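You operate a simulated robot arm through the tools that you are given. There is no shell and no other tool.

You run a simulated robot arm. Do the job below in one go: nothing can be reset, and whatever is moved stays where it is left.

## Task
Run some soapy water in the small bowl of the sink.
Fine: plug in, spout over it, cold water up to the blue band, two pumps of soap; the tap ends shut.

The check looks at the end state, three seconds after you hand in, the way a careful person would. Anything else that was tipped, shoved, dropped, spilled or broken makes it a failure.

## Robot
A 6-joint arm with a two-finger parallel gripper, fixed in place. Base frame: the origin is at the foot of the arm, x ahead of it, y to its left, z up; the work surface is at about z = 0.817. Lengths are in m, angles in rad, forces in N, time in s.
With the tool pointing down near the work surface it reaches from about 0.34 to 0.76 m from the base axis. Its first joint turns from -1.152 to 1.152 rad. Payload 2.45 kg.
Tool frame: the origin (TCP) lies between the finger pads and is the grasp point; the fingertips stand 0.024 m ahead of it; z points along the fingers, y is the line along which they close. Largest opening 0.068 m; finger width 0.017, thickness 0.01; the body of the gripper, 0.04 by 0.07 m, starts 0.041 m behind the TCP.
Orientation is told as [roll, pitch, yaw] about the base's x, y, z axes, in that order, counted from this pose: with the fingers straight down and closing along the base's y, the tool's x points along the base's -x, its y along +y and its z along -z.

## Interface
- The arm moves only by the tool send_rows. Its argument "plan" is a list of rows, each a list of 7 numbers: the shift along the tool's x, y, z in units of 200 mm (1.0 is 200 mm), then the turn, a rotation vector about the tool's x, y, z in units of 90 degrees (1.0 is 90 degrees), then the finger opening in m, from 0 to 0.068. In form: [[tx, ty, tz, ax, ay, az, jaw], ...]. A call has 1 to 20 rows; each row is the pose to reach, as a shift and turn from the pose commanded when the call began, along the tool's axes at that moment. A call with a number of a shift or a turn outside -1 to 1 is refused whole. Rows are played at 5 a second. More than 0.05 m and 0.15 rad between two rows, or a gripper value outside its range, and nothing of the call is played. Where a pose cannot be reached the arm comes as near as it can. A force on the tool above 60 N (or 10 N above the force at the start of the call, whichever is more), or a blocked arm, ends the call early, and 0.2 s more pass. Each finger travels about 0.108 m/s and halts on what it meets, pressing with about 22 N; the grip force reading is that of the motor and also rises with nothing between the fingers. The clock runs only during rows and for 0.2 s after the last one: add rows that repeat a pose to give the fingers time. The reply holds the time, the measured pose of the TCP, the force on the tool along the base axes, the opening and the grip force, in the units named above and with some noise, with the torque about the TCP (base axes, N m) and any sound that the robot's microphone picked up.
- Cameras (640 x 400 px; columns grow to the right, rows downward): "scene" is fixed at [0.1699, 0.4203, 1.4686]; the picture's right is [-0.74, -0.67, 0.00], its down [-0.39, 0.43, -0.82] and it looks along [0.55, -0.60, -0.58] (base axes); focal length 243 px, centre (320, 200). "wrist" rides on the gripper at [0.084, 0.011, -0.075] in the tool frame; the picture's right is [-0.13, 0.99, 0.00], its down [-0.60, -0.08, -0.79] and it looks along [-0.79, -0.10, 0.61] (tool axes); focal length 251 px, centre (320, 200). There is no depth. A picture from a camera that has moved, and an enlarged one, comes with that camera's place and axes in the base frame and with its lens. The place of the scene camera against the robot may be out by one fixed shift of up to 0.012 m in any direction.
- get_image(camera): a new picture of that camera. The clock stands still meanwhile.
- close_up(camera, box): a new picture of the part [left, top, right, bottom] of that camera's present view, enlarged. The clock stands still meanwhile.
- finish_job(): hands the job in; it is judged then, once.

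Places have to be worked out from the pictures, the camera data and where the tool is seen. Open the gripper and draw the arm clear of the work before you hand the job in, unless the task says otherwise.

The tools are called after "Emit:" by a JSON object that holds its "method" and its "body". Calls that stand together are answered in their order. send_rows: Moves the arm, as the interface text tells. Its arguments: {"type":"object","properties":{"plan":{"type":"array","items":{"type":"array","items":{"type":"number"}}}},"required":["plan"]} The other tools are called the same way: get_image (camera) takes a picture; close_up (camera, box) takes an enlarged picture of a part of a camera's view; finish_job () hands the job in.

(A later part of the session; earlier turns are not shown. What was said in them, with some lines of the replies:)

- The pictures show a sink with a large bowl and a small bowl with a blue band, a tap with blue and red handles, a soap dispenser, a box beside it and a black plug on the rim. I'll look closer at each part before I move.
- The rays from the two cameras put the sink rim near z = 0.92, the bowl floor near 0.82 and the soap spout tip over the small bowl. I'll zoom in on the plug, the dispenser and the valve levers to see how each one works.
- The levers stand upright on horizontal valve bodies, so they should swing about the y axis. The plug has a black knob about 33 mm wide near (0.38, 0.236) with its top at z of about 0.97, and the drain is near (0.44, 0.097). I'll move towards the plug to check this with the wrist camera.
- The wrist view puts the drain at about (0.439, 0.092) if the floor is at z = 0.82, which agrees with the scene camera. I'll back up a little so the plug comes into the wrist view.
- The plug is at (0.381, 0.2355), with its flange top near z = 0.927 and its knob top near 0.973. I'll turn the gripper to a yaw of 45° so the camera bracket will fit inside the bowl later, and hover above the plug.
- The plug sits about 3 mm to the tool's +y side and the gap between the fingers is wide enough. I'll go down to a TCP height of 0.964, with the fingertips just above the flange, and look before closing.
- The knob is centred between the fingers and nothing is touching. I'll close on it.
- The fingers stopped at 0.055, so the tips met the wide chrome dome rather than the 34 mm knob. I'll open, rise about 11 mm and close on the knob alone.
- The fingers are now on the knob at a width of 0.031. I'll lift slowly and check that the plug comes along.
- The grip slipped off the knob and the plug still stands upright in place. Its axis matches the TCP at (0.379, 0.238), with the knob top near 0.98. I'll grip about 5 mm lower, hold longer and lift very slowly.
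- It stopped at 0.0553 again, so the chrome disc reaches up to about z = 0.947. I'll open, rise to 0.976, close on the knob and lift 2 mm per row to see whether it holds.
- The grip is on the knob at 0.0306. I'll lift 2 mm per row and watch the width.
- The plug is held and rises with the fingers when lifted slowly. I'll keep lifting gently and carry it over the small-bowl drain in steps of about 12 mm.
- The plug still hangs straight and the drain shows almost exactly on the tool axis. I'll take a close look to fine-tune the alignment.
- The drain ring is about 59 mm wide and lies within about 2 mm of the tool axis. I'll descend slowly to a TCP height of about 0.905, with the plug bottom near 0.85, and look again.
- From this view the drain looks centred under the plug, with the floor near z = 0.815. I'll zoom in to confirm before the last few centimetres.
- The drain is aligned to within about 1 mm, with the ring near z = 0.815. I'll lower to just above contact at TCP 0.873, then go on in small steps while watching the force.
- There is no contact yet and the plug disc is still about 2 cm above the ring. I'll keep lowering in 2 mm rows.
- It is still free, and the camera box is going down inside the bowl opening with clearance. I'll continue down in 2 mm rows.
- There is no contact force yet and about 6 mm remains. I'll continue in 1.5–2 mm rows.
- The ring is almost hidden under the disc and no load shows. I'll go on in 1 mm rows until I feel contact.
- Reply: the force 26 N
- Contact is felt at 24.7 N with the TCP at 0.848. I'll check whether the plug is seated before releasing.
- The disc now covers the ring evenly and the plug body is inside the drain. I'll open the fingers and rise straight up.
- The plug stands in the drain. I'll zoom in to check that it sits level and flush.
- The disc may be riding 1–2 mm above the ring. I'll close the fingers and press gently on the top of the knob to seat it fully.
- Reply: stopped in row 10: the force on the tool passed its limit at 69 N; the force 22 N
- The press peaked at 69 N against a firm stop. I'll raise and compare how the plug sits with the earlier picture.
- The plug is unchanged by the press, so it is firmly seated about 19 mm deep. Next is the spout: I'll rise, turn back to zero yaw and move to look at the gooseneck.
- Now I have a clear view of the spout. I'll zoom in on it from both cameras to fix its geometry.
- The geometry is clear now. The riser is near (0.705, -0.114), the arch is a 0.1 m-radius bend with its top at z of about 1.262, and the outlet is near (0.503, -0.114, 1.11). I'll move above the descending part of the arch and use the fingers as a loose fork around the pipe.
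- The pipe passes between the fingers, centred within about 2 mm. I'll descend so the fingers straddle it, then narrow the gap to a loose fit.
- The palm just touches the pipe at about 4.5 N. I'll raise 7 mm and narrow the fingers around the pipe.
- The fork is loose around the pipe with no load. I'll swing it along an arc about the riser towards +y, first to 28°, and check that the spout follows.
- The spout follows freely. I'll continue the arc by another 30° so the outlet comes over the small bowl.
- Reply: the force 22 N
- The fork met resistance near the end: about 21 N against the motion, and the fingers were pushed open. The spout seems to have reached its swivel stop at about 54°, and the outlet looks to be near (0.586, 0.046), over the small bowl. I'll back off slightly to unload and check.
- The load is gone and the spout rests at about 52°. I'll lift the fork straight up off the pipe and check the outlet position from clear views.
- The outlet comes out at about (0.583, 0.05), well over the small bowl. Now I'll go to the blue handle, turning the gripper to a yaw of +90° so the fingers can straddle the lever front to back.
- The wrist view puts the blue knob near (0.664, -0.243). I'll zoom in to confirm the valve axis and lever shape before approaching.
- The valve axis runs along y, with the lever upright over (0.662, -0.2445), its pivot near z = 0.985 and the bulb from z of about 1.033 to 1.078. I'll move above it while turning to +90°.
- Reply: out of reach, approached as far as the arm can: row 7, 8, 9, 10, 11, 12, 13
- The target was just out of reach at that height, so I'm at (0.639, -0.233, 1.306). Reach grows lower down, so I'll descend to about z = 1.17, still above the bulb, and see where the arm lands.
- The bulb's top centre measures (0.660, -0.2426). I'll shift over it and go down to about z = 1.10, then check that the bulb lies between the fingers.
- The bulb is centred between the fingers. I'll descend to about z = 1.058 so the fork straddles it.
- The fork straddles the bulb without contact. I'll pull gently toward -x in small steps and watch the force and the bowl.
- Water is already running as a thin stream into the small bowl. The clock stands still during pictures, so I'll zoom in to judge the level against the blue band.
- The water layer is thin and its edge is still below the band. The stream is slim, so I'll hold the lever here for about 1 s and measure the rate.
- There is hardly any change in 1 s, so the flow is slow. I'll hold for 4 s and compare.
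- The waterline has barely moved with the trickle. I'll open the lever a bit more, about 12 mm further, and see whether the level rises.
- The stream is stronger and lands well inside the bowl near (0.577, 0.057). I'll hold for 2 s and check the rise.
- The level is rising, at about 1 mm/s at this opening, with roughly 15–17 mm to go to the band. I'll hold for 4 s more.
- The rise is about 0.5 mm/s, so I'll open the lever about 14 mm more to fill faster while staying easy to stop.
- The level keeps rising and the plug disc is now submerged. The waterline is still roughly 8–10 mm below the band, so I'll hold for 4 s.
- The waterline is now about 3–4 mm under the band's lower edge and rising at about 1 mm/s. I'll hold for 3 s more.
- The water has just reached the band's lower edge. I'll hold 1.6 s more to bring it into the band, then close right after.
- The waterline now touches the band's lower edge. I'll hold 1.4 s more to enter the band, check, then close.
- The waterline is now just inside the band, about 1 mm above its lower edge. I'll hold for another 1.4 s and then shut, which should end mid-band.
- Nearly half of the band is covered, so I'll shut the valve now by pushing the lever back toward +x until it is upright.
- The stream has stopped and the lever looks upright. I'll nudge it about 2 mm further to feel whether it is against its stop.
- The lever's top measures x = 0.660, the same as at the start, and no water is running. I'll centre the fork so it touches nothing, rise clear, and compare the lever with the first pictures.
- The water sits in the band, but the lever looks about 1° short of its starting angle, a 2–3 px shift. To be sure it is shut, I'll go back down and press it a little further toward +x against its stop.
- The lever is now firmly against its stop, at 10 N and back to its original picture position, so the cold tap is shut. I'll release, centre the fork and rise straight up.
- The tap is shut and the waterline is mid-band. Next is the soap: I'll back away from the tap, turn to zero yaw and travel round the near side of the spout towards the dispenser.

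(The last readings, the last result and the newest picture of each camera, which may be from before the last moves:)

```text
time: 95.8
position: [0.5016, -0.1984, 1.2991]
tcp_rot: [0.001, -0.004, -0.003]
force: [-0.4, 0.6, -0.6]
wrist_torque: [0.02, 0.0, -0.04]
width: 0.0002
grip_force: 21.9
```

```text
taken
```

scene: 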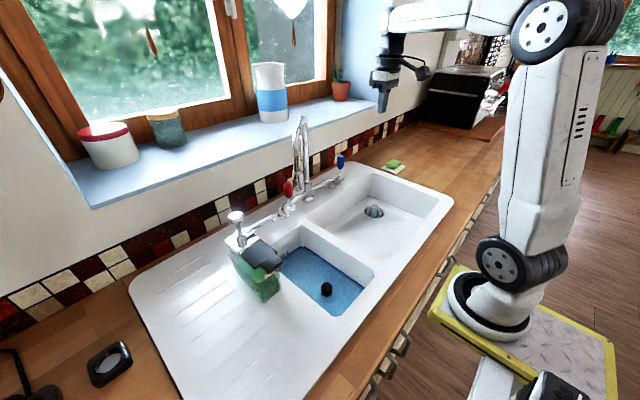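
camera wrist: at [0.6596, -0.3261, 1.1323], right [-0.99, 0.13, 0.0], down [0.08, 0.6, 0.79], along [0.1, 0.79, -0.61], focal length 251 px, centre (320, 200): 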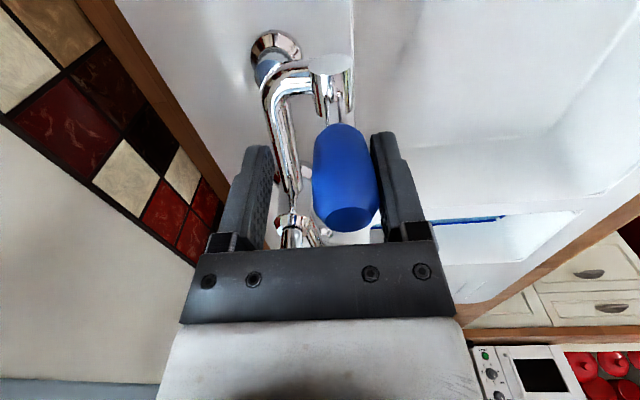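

I'm at (0.50, -0.20, 1.30) with the fingers closed. I'll move across at this height, on the near side of the spout, to look at the dispenser.

Emit:
{"method": "send_rows", "body": {"plan": [[0.08, 0.15, 0, 0, 0, 0, 0.0], [0.14, 0.32, 0, 0, 0, 0, 0.0], [0.2, 0.5, 0, 0, 0, 0, 0.0], [0.2, 0.68, 0, 0, 0, 0, 0.0], [0.2, 0.85, 0, 0, 0, 0, 0.0], [0.2, 1.0, 0, 0, 0, 0, 0.0]]}}

Emit:
{"method": "send_rows", "body": {"plan": [[0, 0.17, 0, 0, 0, 0, 0.0], [0, 0.35, 0, 0, 0, 0, 0.0], [0, 0.53, 0, 0, 0, 0, 0.0], [0, 0.71, 0, 0, 0, 0, 0.0], [0, 0.87, 0, 0, 0, 0, 0.0], [0, 1.0, 0, 0, 0, 0, 0.0], [0, 1.0, 0, 0, 0, 0, 0.0]]}}

Emit:
{"method": "get_image", "body": {"camera": "wrist"}}

Emit:
{"method": "close_up", "body": {"camera": "scene", "box": [215, 195, 315, 305]}}

```text
time: 97.2
position: [0.4593, -0.0008, 1.2981]
tcp_rot: [0.002, -0.003, 0.0]
force: [-0.8, 0.9, -0.8]
wrist_torque: [-0.01, 0.0, -0.01]
width: 0.0001
grip_force: 21.6
```

```text
time: 98.8
position: [0.4607, 0.1985, 1.3013]
tcp_rot: [0.001, -0.005, 0.0]
force: [0.3, 0.6, 0.5]
wrist_torque: [-0.01, -0.01, -0.02]
width: 0.0001
grip_force: 22.1
```

```text
taken
camera wrist: at [0.3757, 0.211, 1.3746], right [0.13, 0.99, 0.0], down [0.6, -0.08, 0.79], along [0.79, -0.1, -0.61], focal length 251 px, centre (320, 200)
```

wrist: 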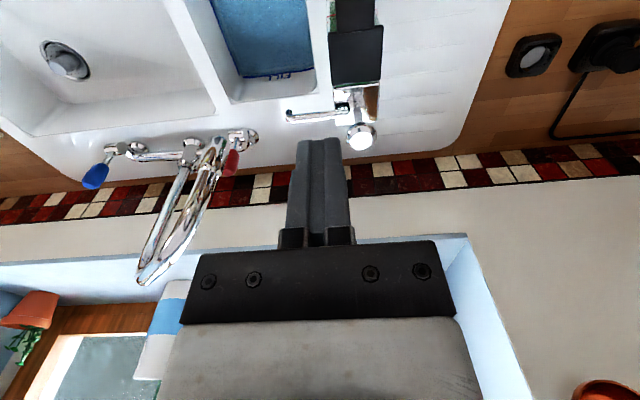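

```text
3.64 times, centred on (265, 250) of scene
camera zoom: at [0.1699, 0.4203, 1.4686], right [-0.74, -0.67, 0.0], down [-0.39, 0.43, -0.82], along [0.55, -0.6, -0.58], focal length 882 px, centre (520, 18)
```

zoom: 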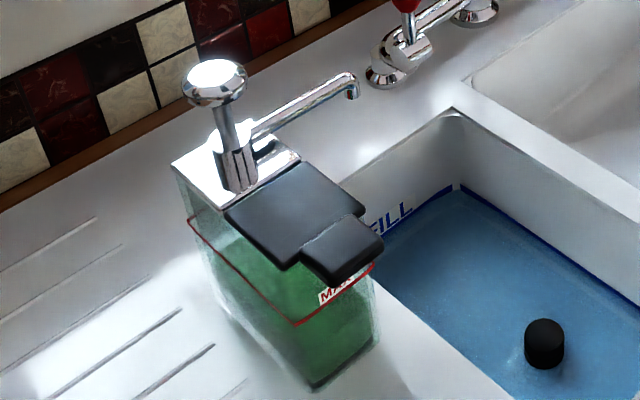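

I'll zoom in on the pump from both cameras to triangulate the top of the knob.

Emit:
{"method": "close_up", "body": {"camera": "wrist", "box": [270, 20, 410, 160]}}

Emit:
{"method": "close_up", "body": {"camera": "scene", "box": [220, 200, 270, 250]}}

```text
2.86 times, centred on (340, 90) of wrist
camera zoom: at [0.3757, 0.211, 1.3746], right [0.13, 0.99, 0.0], down [0.6, -0.08, 0.79], along [0.79, -0.1, -0.61], focal length 718 px, centre (263, 514)
```

zoom: 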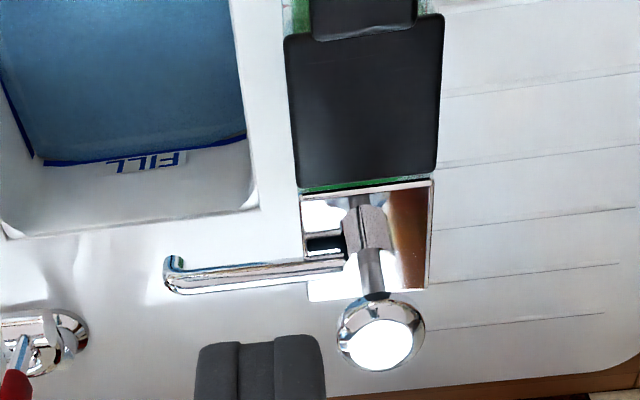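

```text
8.00 times, centred on (245, 225) of scene
camera zoom: at [0.1699, 0.4203, 1.4686], right [-0.74, -0.67, 0.0], down [-0.39, 0.43, -0.82], along [0.55, -0.6, -0.58], focal length 1941 px, centre (920, 0)
```

zoom: 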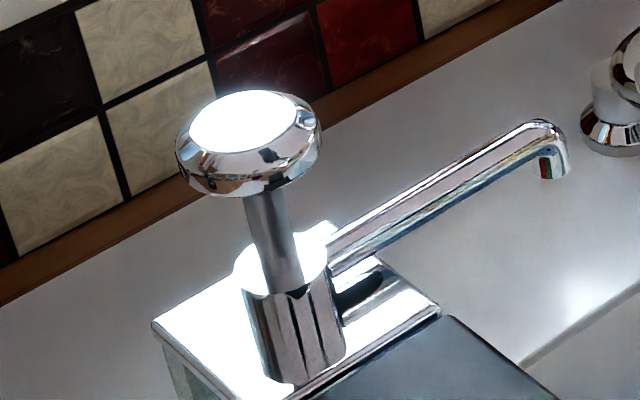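

The knob's top works out to about (0.583, 0.237, 1.128), 40 mm wide, with roughly 25–29 mm of stem below it. I'll move above it with the fingers closed and check the alignment.

Emit:
{"method": "send_rows", "body": {"plan": [[-0.15, 0.05, 0, 0, 0, 0, 0.0], [-0.3, 0.1, 0, 0, 0, 0, 0.0], [-0.45, 0.15, 0.05, 0, 0, 0, 0.0], [-0.58, 0.1925, 0.15, 0, 0, 0, 0.0], [-0.61, 0.1925, 0.3, 0, 0, 0, 0.0], [-0.61, 0.1925, 0.45, 0, 0, 0, 0.0], [-0.61, 0.1925, 0.5, 0, 0, 0, 0.0], [-0.61, 0.1925, 0.5, 0, 0, 0, 0.0]]}}

Emit:
{"method": "get_image", "body": {"camera": "wrist"}}

Emit:
{"method": "close_up", "body": {"camera": "scene", "box": [205, 150, 315, 270]}}

```text
time: 100.6
position: [0.5829, 0.2392, 1.1973]
tcp_rot: [0.001, -0.004, 0.004]
force: [0.3, -0.5, -0.4]
wrist_torque: [0.02, 0.0, 0.0]
width: 0.0
grip_force: 21.6
```

```text
taken
camera wrist: at [0.499, 0.2511, 1.272], right [0.13, 0.99, 0.0], down [0.6, -0.08, 0.79], along [0.79, -0.1, -0.61], focal length 251 px, centre (320, 200)
```

wrist: 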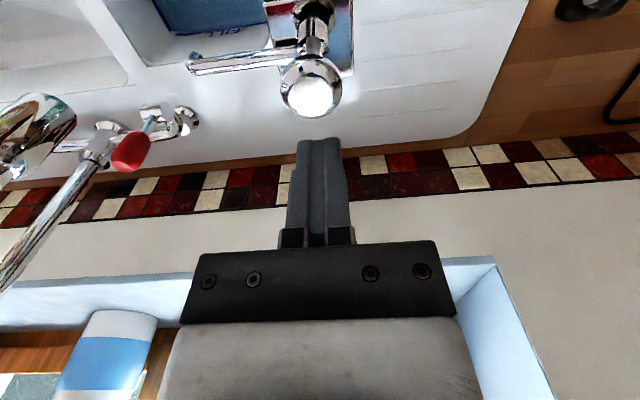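

```text
3.33 times, centred on (260, 210) of scene
camera zoom: at [0.1699, 0.4203, 1.4686], right [-0.74, -0.67, 0.0], down [-0.39, 0.43, -0.82], along [0.55, -0.6, -0.58], focal length 809 px, centre (520, 167)
```

zoom: 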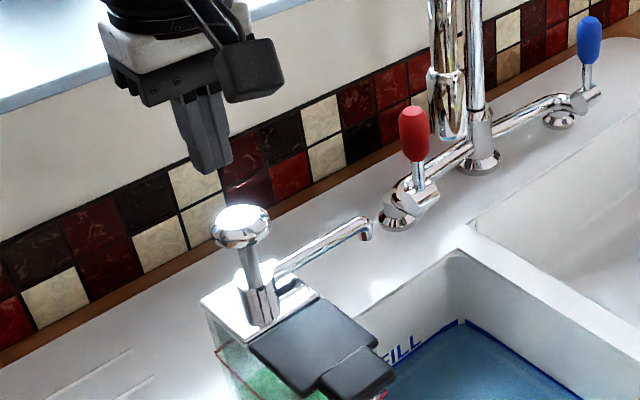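

Refined, the knob's top is at (0.578, 0.236, 1.133), and my tips are about 5 mm off. I'll shift and descend to just above contact at TCP 1.162.

Emit:
{"method": "send_rows", "body": {"plan": [[0.025, -0.015, 0.03, 0, 0, 0, 0.0], [0.025, -0.015, 0.1, 0, 0, 0, 0.0], [0.025, -0.015, 0.15, 0, 0, 0, 0.0], [0.025, -0.015, 0.177, 0, 0, 0, 0.0], [0.025, -0.015, 0.177, 0, 0, 0, 0.0]]}}

Emit:
{"method": "get_image", "body": {"camera": "wrist"}}

Emit:
{"method": "close_up", "body": {"camera": "scene", "box": [205, 170, 285, 250]}}

```text
time: 101.8
position: [0.5775, 0.2372, 1.1646]
tcp_rot: [0.003, -0.003, 0.0]
force: [-0.3, -0.5, -0.3]
wrist_torque: [-0.01, 0.0, -0.03]
width: 0.0001
grip_force: 21.7
```

```text
taken
camera wrist: at [0.4932, 0.2484, 1.2382], right [0.13, 0.99, 0.0], down [0.6, -0.08, 0.79], along [0.79, -0.1, -0.61], focal length 251 px, centre (320, 200)
```

wrist: 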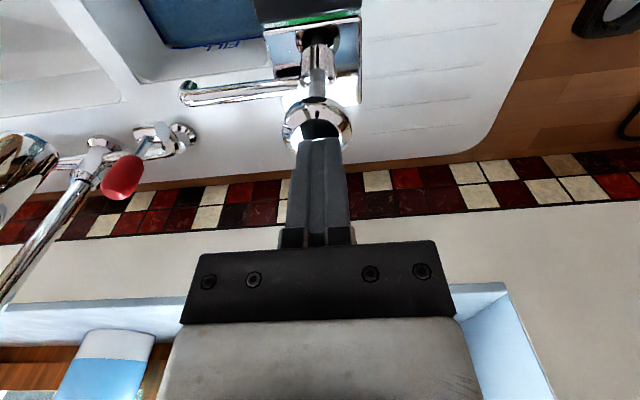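

```text
5.00 times, centred on (245, 210) of scene
camera zoom: at [0.1699, 0.4203, 1.4686], right [-0.74, -0.67, 0.0], down [-0.39, 0.43, -0.82], along [0.55, -0.6, -0.58], focal length 1213 px, centre (695, 150)
```

zoom: 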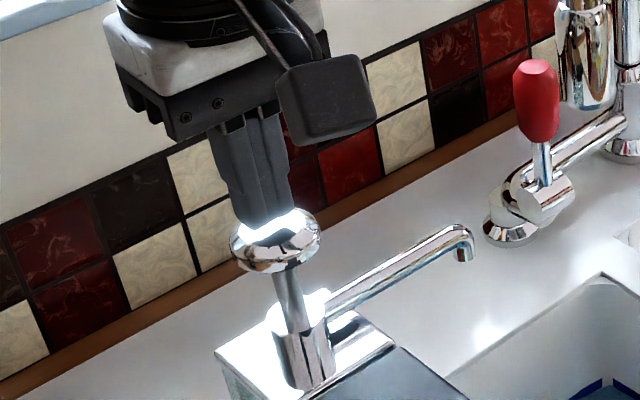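

The tips are centred just above the knob. I'll begin the first press in 3 mm rows and watch the force.

Emit:
{"method": "send_rows", "body": {"plan": [[0, 0, 0.015, 0, 0, 0, 0.0], [0, 0, 0.03, 0, 0, 0, 0.0], [0, 0, 0.045, 0, 0, 0, 0.0], [0, 0, 0.06, 0, 0, 0, 0.0], [0, 0, 0.075, 0, 0, 0, 0.0]]}}

Emit:
{"method": "close_up", "body": {"camera": "scene", "box": [205, 170, 285, 250]}}

```text
time: 103.0
position: [0.5772, 0.2356, 1.1493]
tcp_rot: [0.002, -0.003, 0.0]
force: [0.0, 0.9, 2.7]
wrist_torque: [0.04, 0.04, 0.0]
width: 0.0
grip_force: 22.2
```

```text
5.00 times, centred on (245, 210) of scene
camera zoom: at [0.1699, 0.4203, 1.4686], right [-0.74, -0.67, 0.0], down [-0.39, 0.43, -0.82], along [0.55, -0.6, -0.58], focal length 1213 px, centre (695, 150)
```

zoom: 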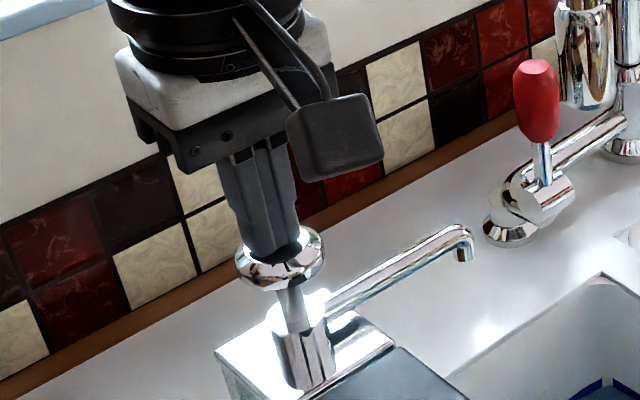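

The knob moves down with about 3 N of spring force. I'll continue the stroke in 3 mm rows.

Emit:
{"method": "send_rows", "body": {"plan": [[0, 0, 0.015, 0, 0, 0, 0.0], [0, 0, 0.03, 0, 0, 0, 0.0], [0, 0, 0.045, 0, 0, 0, 0.0]]}}

Emit:
{"method": "close_up", "body": {"camera": "scene", "box": [205, 170, 285, 250]}}

```text
time: 103.8
position: [0.5787, 0.2367, 1.1409]
tcp_rot: [0.0, -0.003, 0.0]
force: [1.4, -0.3, 2.2]
wrist_torque: [-0.02, 0.02, -0.02]
width: 0.0001
grip_force: 22.5
```

```text
5.00 times, centred on (245, 210) of scene
camera zoom: at [0.1699, 0.4202, 1.4686], right [-0.74, -0.67, 0.0], down [-0.39, 0.43, -0.82], along [0.55, -0.6, -0.58], focal length 1213 px, centre (695, 150)
```

zoom: 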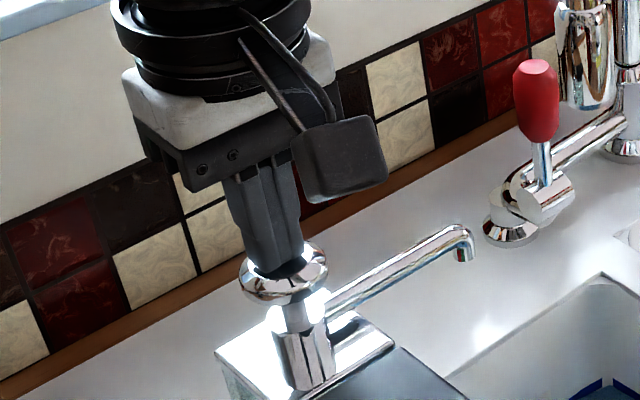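

The knob is still going down freely and the stem is nearly in. I'll press on in 2 mm rows.

Emit:
{"method": "send_rows", "body": {"plan": [[0, 0, 0.01, 0, 0, 0, 0.0], [0, 0, 0.02, 0, 0, 0, 0.0], [0, 0, 0.03, 0, 0, 0, 0.0]]}}

Emit:
{"method": "close_up", "body": {"camera": "scene", "box": [205, 170, 325, 270]}}

```text
time: 104.6
position: [0.5775, 0.2355, 1.1366]
tcp_rot: [0.004, -0.006, 0.0]
force: [-1.8, -3.8, 15.2]
wrist_torque: [-0.12, 0.17, 0.05]
width: 0.0002
grip_force: 22.5
```

```text
4.00 times, centred on (265, 220) of scene
camera zoom: at [0.1696, 0.42, 1.4688], right [-0.74, -0.67, 0.0], down [-0.39, 0.43, -0.82], along [0.55, -0.6, -0.58], focal length 970 px, centre (540, 120)
```

zoom: 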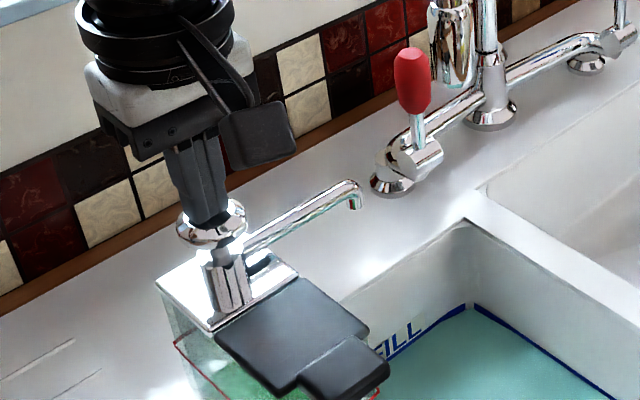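

I hit the bottom of the stroke at 15 N, and the water has turned greenish, so the first pump has delivered. I'll raise fully to let the knob spring back.

Emit:
{"method": "send_rows", "body": {"plan": [[0, 0, -0.03, 0, 0, 0, 0.0], [0, 0, -0.08, 0, 0, 0, 0.0], [0, 0, -0.14, 0, 0, 0, 0.0], [0, 0, -0.19, 0, 0, 0, 0.0], [0, 0, -0.19, 0, 0, 0, 0.0]]}}

Emit:
{"method": "get_image", "body": {"camera": "wrist"}}

Emit:
{"method": "close_up", "body": {"camera": "scene", "box": [205, 170, 385, 320]}}

```text
time: 105.8
position: [0.5783, 0.2362, 1.1727]
tcp_rot: [0.001, -0.003, 0.0]
force: [-0.6, -0.2, -0.2]
wrist_torque: [-0.03, -0.01, -0.01]
width: 0.0001
grip_force: 22.1
```

```text
taken
camera wrist: at [0.4937, 0.2483, 1.2465], right [0.13, 0.99, 0.0], down [0.6, -0.08, 0.79], along [0.79, -0.1, -0.61], focal length 251 px, centre (320, 200)
```

wrist: 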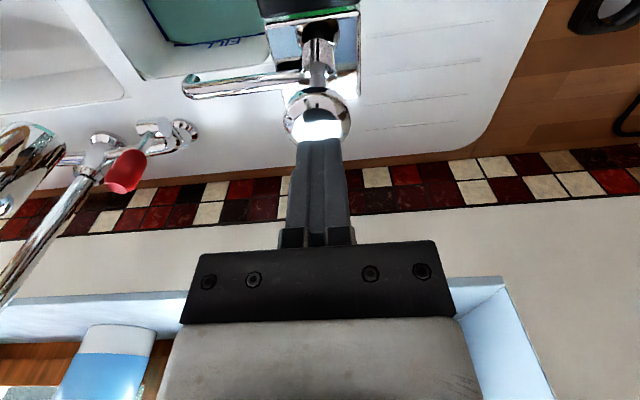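

```text
2.67 times, centred on (295, 245) of scene
camera zoom: at [0.1699, 0.4203, 1.4686], right [-0.74, -0.67, 0.0], down [-0.39, 0.43, -0.82], along [0.55, -0.6, -0.58], focal length 647 px, centre (387, 80)
```

zoom: 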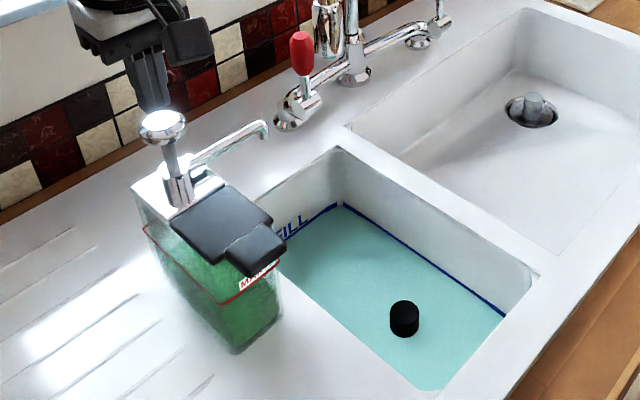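

The knob is back up and the water shows one pump of soap. I'll do the second pump with the same full stroke.

Emit:
{"method": "send_rows", "body": {"plan": [[0, 0, 0.02, 0, 0, 0, 0.0], [0, 0, 0.04, 0, 0, 0, 0.0], [0, 0, 0.06, 0, 0, 0, 0.0], [0, 0, 0.08, 0, 0, 0, 0.0], [0, 0, 0.1, 0, 0, 0, 0.0], [0, 0, 0.12, 0, 0, 0, 0.0], [0, 0, 0.14, 0, 0, 0, 0.0], [0, 0, 0.155, 0, 0, 0, 0.0], [0, 0, 0.17, 0, 0, 0, 0.0], [0, 0, 0.18, 0, 0, 0, 0.0], [0, 0, 0.19, 0, 0, 0, 0.0]]}}

Emit:
{"method": "close_up", "body": {"camera": "scene", "box": [205, 170, 385, 320]}}

```text
time: 108.2
position: [0.577, 0.2352, 1.1348]
tcp_rot: [0.003, -0.007, 0.001]
force: [-2.1, -0.3, 15.6]
wrist_torque: [-0.07, 0.15, -0.05]
width: 0.0
grip_force: 21.9
```

```text
2.67 times, centred on (295, 245) of scene
camera zoom: at [0.1696, 0.4201, 1.4687], right [-0.74, -0.67, 0.0], down [-0.39, 0.43, -0.82], along [0.55, -0.6, -0.58], focal length 647 px, centre (387, 80)
```

zoom: 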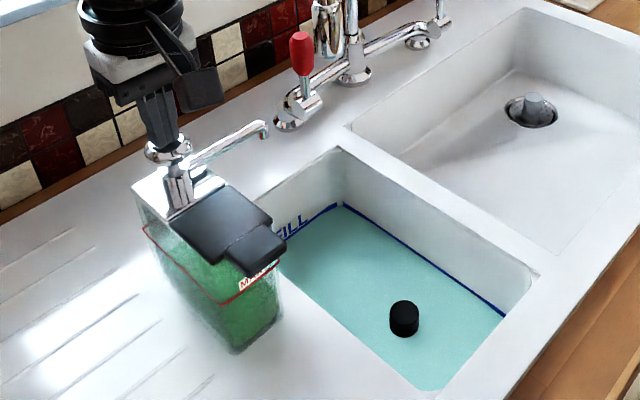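

The bottom of the second stroke was reached at 15.6 N. I'll raise fully to release the knob and inspect.

Emit:
{"method": "send_rows", "body": {"plan": [[0, 0, -0.03, 0, 0, 0, 0.0], [0, 0, -0.08, 0, 0, 0, 0.0], [0, 0, -0.14, 0, 0, 0, 0.0], [0, 0, -0.2, 0, 0, 0, 0.0], [0, 0, -0.35, 0, 0, 0, 0.0], [0, 0, -0.5, 0, 0, 0, 0.0]]}}

Emit:
{"method": "close_up", "body": {"camera": "scene", "box": [205, 170, 385, 320]}}

Emit:
{"method": "close_up", "body": {"camera": "scene", "box": [270, 220, 390, 320]}}

Emit:
{"method": "get_image", "body": {"camera": "wrist"}}

```text
time: 109.6
position: [0.5757, 0.2363, 1.2341]
tcp_rot: [0.002, -0.002, 0.0]
force: [-0.5, 0.1, 0.0]
wrist_torque: [0.03, -0.02, 0.0]
width: 0.0
grip_force: 22.1
```

```text
2.67 times, centred on (295, 245) of scene
camera zoom: at [0.1699, 0.4203, 1.4686], right [-0.74, -0.67, 0.0], down [-0.39, 0.43, -0.82], along [0.55, -0.6, -0.58], focal length 647 px, centre (387, 80)
```

zoom: 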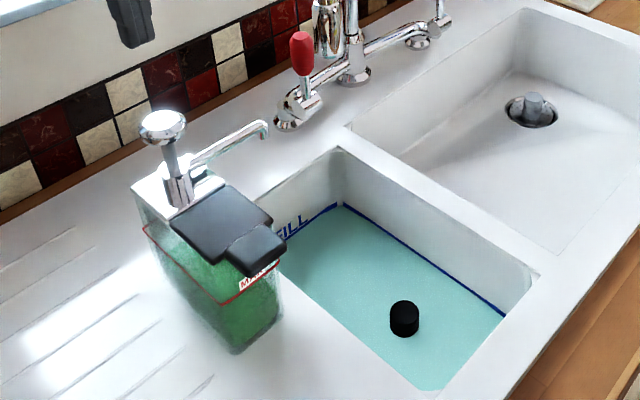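

```text
4.00 times, centred on (330, 270) of scene
camera zoom: at [0.1699, 0.4203, 1.4686], right [-0.74, -0.67, 0.0], down [-0.39, 0.43, -0.82], along [0.55, -0.6, -0.58], focal length 970 px, centre (280, -80)
```

zoom: 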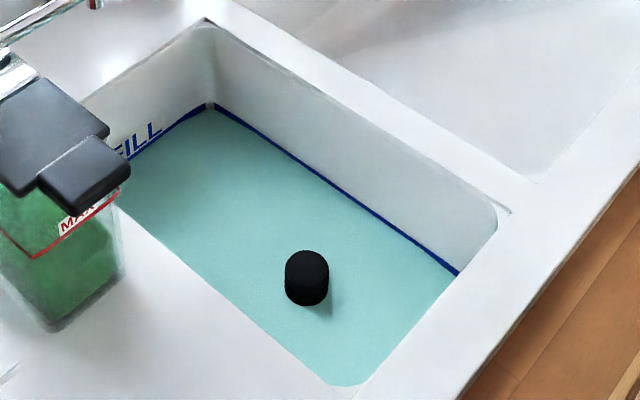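

```text
taken
camera wrist: at [0.491, 0.2493, 1.3084], right [0.13, 0.99, 0.0], down [0.6, -0.08, 0.79], along [0.79, -0.1, -0.61], focal length 251 px, centre (320, 200)
```

wrist: 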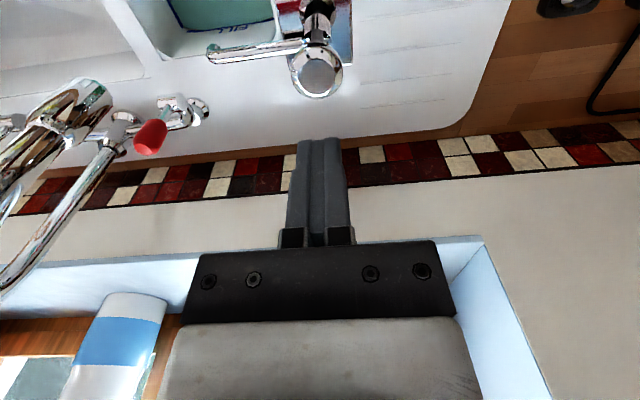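

Both strokes bottomed at the same depth and force, and the knob has returned. I'll retreat up and back with the gripper open, then check that the dispenser, plug, level and tap are all as they should be.

Emit:
{"method": "send_rows", "body": {"plan": [[0, 0, -0.15, 0, 0, 0, 0.0], [0.1, -0.03, -0.3, 0, 0, 0, 0.02], [0.22, -0.06, -0.42, 0, 0, 0, 0.04], [0.36, -0.1, -0.48, 0, 0, 0, 0.06], [0.5, -0.14, -0.48, 0, 0, 0, 0.068], [0.63, -0.18, -0.48, 0, 0, 0, 0.068], [0.63, -0.18, -0.48, 0, 0, 0, 0.068]]}}

Emit:
{"method": "get_image", "body": {"camera": "scene"}}

Emit:
{"method": "close_up", "body": {"camera": "scene", "box": [220, 200, 310, 310]}}

Emit:
{"method": "close_up", "body": {"camera": "scene", "box": [285, 225, 335, 265]}}

Emit:
{"method": "close_up", "body": {"camera": "scene", "box": [340, 255, 390, 295]}}

```text
time: 111.2
position: [0.4492, 0.1998, 1.3285]
tcp_rot: [0.001, -0.002, 0.001]
force: [-0.3, -0.6, 0.0]
wrist_torque: [0.02, 0.0, 0.01]
width: 0.0679
grip_force: 0.0
```

```text
taken
```

scene: 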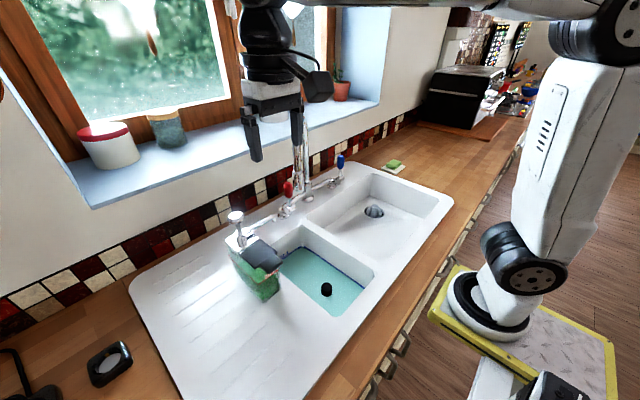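

```text
3.64 times, centred on (265, 255) of scene
camera zoom: at [0.1699, 0.4203, 1.4686], right [-0.74, -0.67, 0.0], down [-0.39, 0.43, -0.82], along [0.55, -0.6, -0.58], focal length 882 px, centre (520, 0)
```

zoom: 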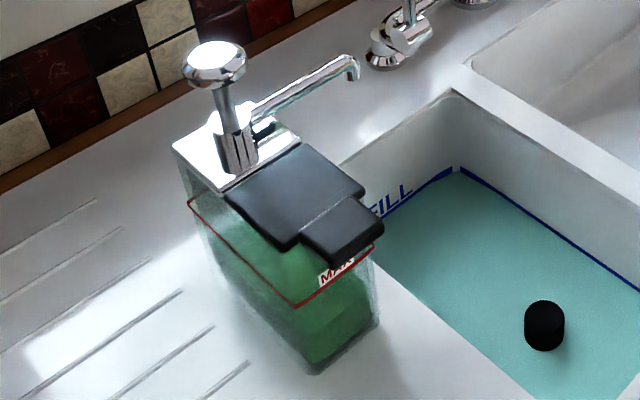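

```text
10.00 times, centred on (310, 245) of scene
camera zoom: at [0.1699, 0.4203, 1.4686], right [-0.74, -0.67, 0.0], down [-0.39, 0.43, -0.82], along [0.55, -0.6, -0.58], focal length 2426 px, centre (420, -250)
```

zoom: 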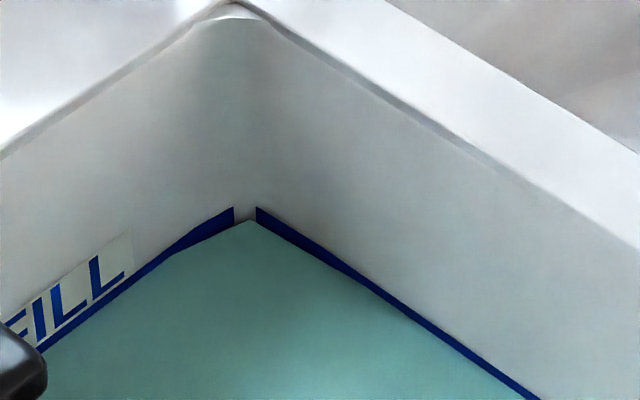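

```text
10.00 times, centred on (365, 275) of scene
camera zoom: at [0.1699, 0.4203, 1.4686], right [-0.74, -0.67, 0.0], down [-0.39, 0.43, -0.82], along [0.55, -0.6, -0.58], focal length 2426 px, centre (-130, -550)
```

zoom: 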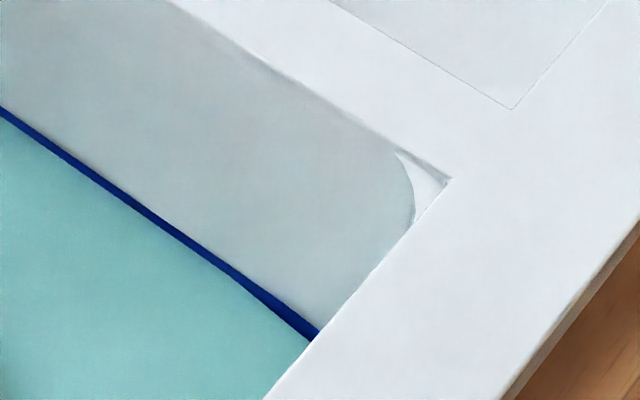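

The dispenser is exactly where it was, the waterline is stable within the band and the spout is over the bowl. I'll draw back a little more and let a few seconds pass to confirm there is no drip, leak or further change.

Emit:
{"method": "send_rows", "body": {"plan": [[0.08, 0, -0.1, 0, 0, 0, 0.068], [0.16, 0, -0.2, 0, 0, 0, 0.068], [0.25, 0, -0.3, 0, 0, 0, 0.068], [0.25, 0, -0.3, 0, 0, 0, 0.068], [0.25, 0, -0.3, 0, 0, 0, 0.068], [0.25, 0, -0.3, 0, 0, 0, 0.068], [0.25, 0, -0.3, 0, 0, 0, 0.068], [0.25, 0, -0.3, 0, 0, 0, 0.068], [0.25, 0, -0.3, 0, 0, 0, 0.068], [0.25, 0, -0.3, 0, 0, 0, 0.068], [0.25, 0, -0.3, 0, 0, 0, 0.068], [0.25, 0, -0.3, 0, 0, 0, 0.068], [0.25, 0, -0.3, 0, 0, 0, 0.068], [0.25, 0, -0.3, 0, 0, 0, 0.068], [0.25, 0, -0.3, 0, 0, 0, 0.068], [0.25, 0, -0.3, 0, 0, 0, 0.068], [0.25, 0, -0.3, 0, 0, 0, 0.068], [0.25, 0, -0.3, 0, 0, 0, 0.068], [0.25, 0, -0.3, 0, 0, 0, 0.068], [0.25, 0, -0.3, 0, 0, 0, 0.068]]}}

Emit:
{"method": "get_image", "body": {"camera": "scene"}}

Emit:
{"method": "close_up", "body": {"camera": "scene", "box": [270, 130, 390, 320]}}

Emit:
{"method": "close_up", "body": {"camera": "scene", "box": [285, 225, 335, 265]}}

Emit:
{"method": "get_image", "body": {"camera": "wrist"}}

```text
time: 115.4
position: [0.3996, 0.2004, 1.3893]
tcp_rot: [0.002, -0.003, -0.001]
force: [-0.5, 0.4, 0.3]
wrist_torque: [0.01, 0.02, 0.01]
width: 0.0682
grip_force: 0.1
```

```text
taken
```

scene: 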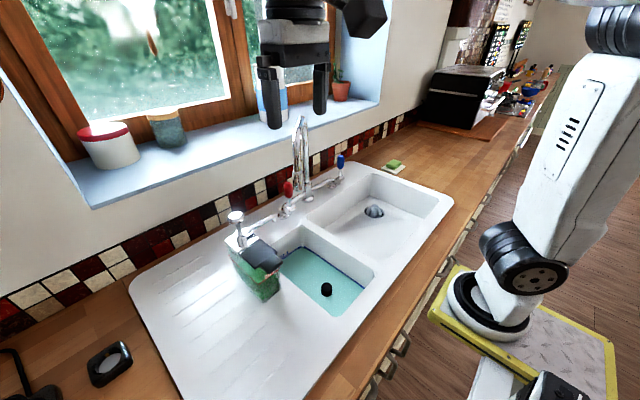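

```text
2.11 times, centred on (330, 225) of scene
camera zoom: at [0.1699, 0.4203, 1.4686], right [-0.74, -0.67, 0.0], down [-0.39, 0.43, -0.82], along [0.55, -0.6, -0.58], focal length 511 px, centre (299, 147)
```

zoom: 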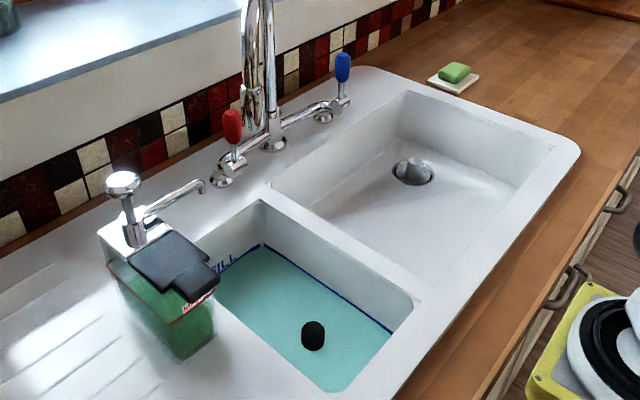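

```text
10.00 times, centred on (310, 245) of scene
camera zoom: at [0.1699, 0.4203, 1.4686], right [-0.74, -0.67, 0.0], down [-0.39, 0.43, -0.82], along [0.55, -0.6, -0.58], focal length 2426 px, centre (420, -250)
```

zoom: 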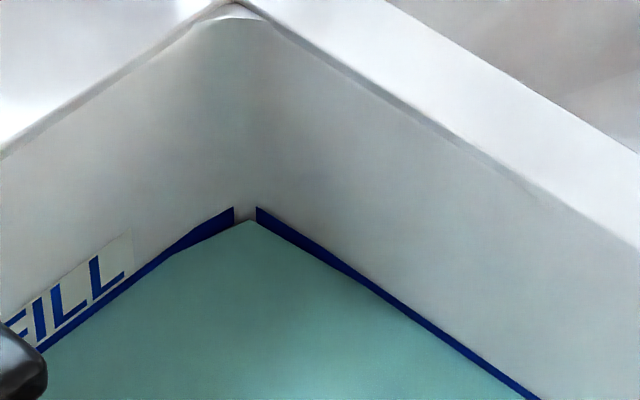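

```text
taken
camera wrist: at [0.3154, 0.2116, 1.4634], right [0.13, 0.99, 0.0], down [0.6, -0.08, 0.79], along [0.79, -0.1, -0.61], focal length 251 px, centre (320, 200)
```

wrist: 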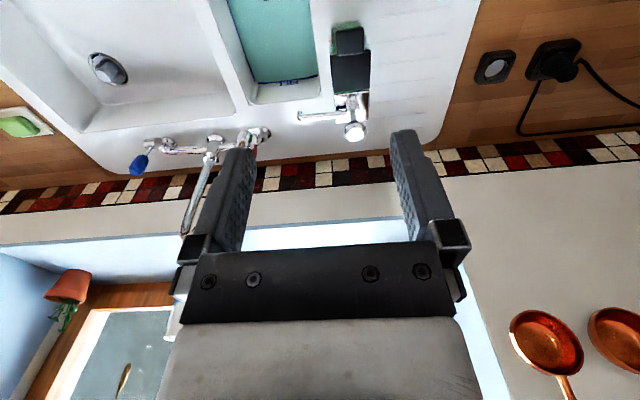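

Nothing changed over 4 s. The plug is in, the spout is over the small bowl, the soapy water holds its level in the blue band, both levers are upright with no drip, and the arm is clear with the gripper open. I'm handing in the job.

Emit:
{"method": "finish_job", "body": {}}

```text
The job is handed in.
```

The small bowl now holds cold, soapy water up to the blue band, and I've handed the job in; no verdict has come back.

- **Plug:** it's seated in the small-bowl drain. The level stayed put for the last few seconds I watched.
- **Spout:** it's turned over the small bowl, with the outlet well inside the rim. It met resistance at about 52°, probably its swivel stop, so I left it there.
- **Water:** I used only the blue (cold) lever, and the waterline sits about halfway up the band.
- **Tap:** my first push left the lever about 1° short of shut, so I pressed it again until it was against its stop. No drip shows.
- **Soap:** I gave two full presses, each to the bottom of the stroke, and the knob sprang back after each. The water turned green after the first press. The pictures don't clearly show a deeper colour after the second, so that count rests on the stroke and force readings.

My first attempt to lift the plug slipped, but it stayed upright where it was. Nothing else was moved or spilled that I could see, and the dispenser is exactly where it started. The arm is clear, with the gripper open.
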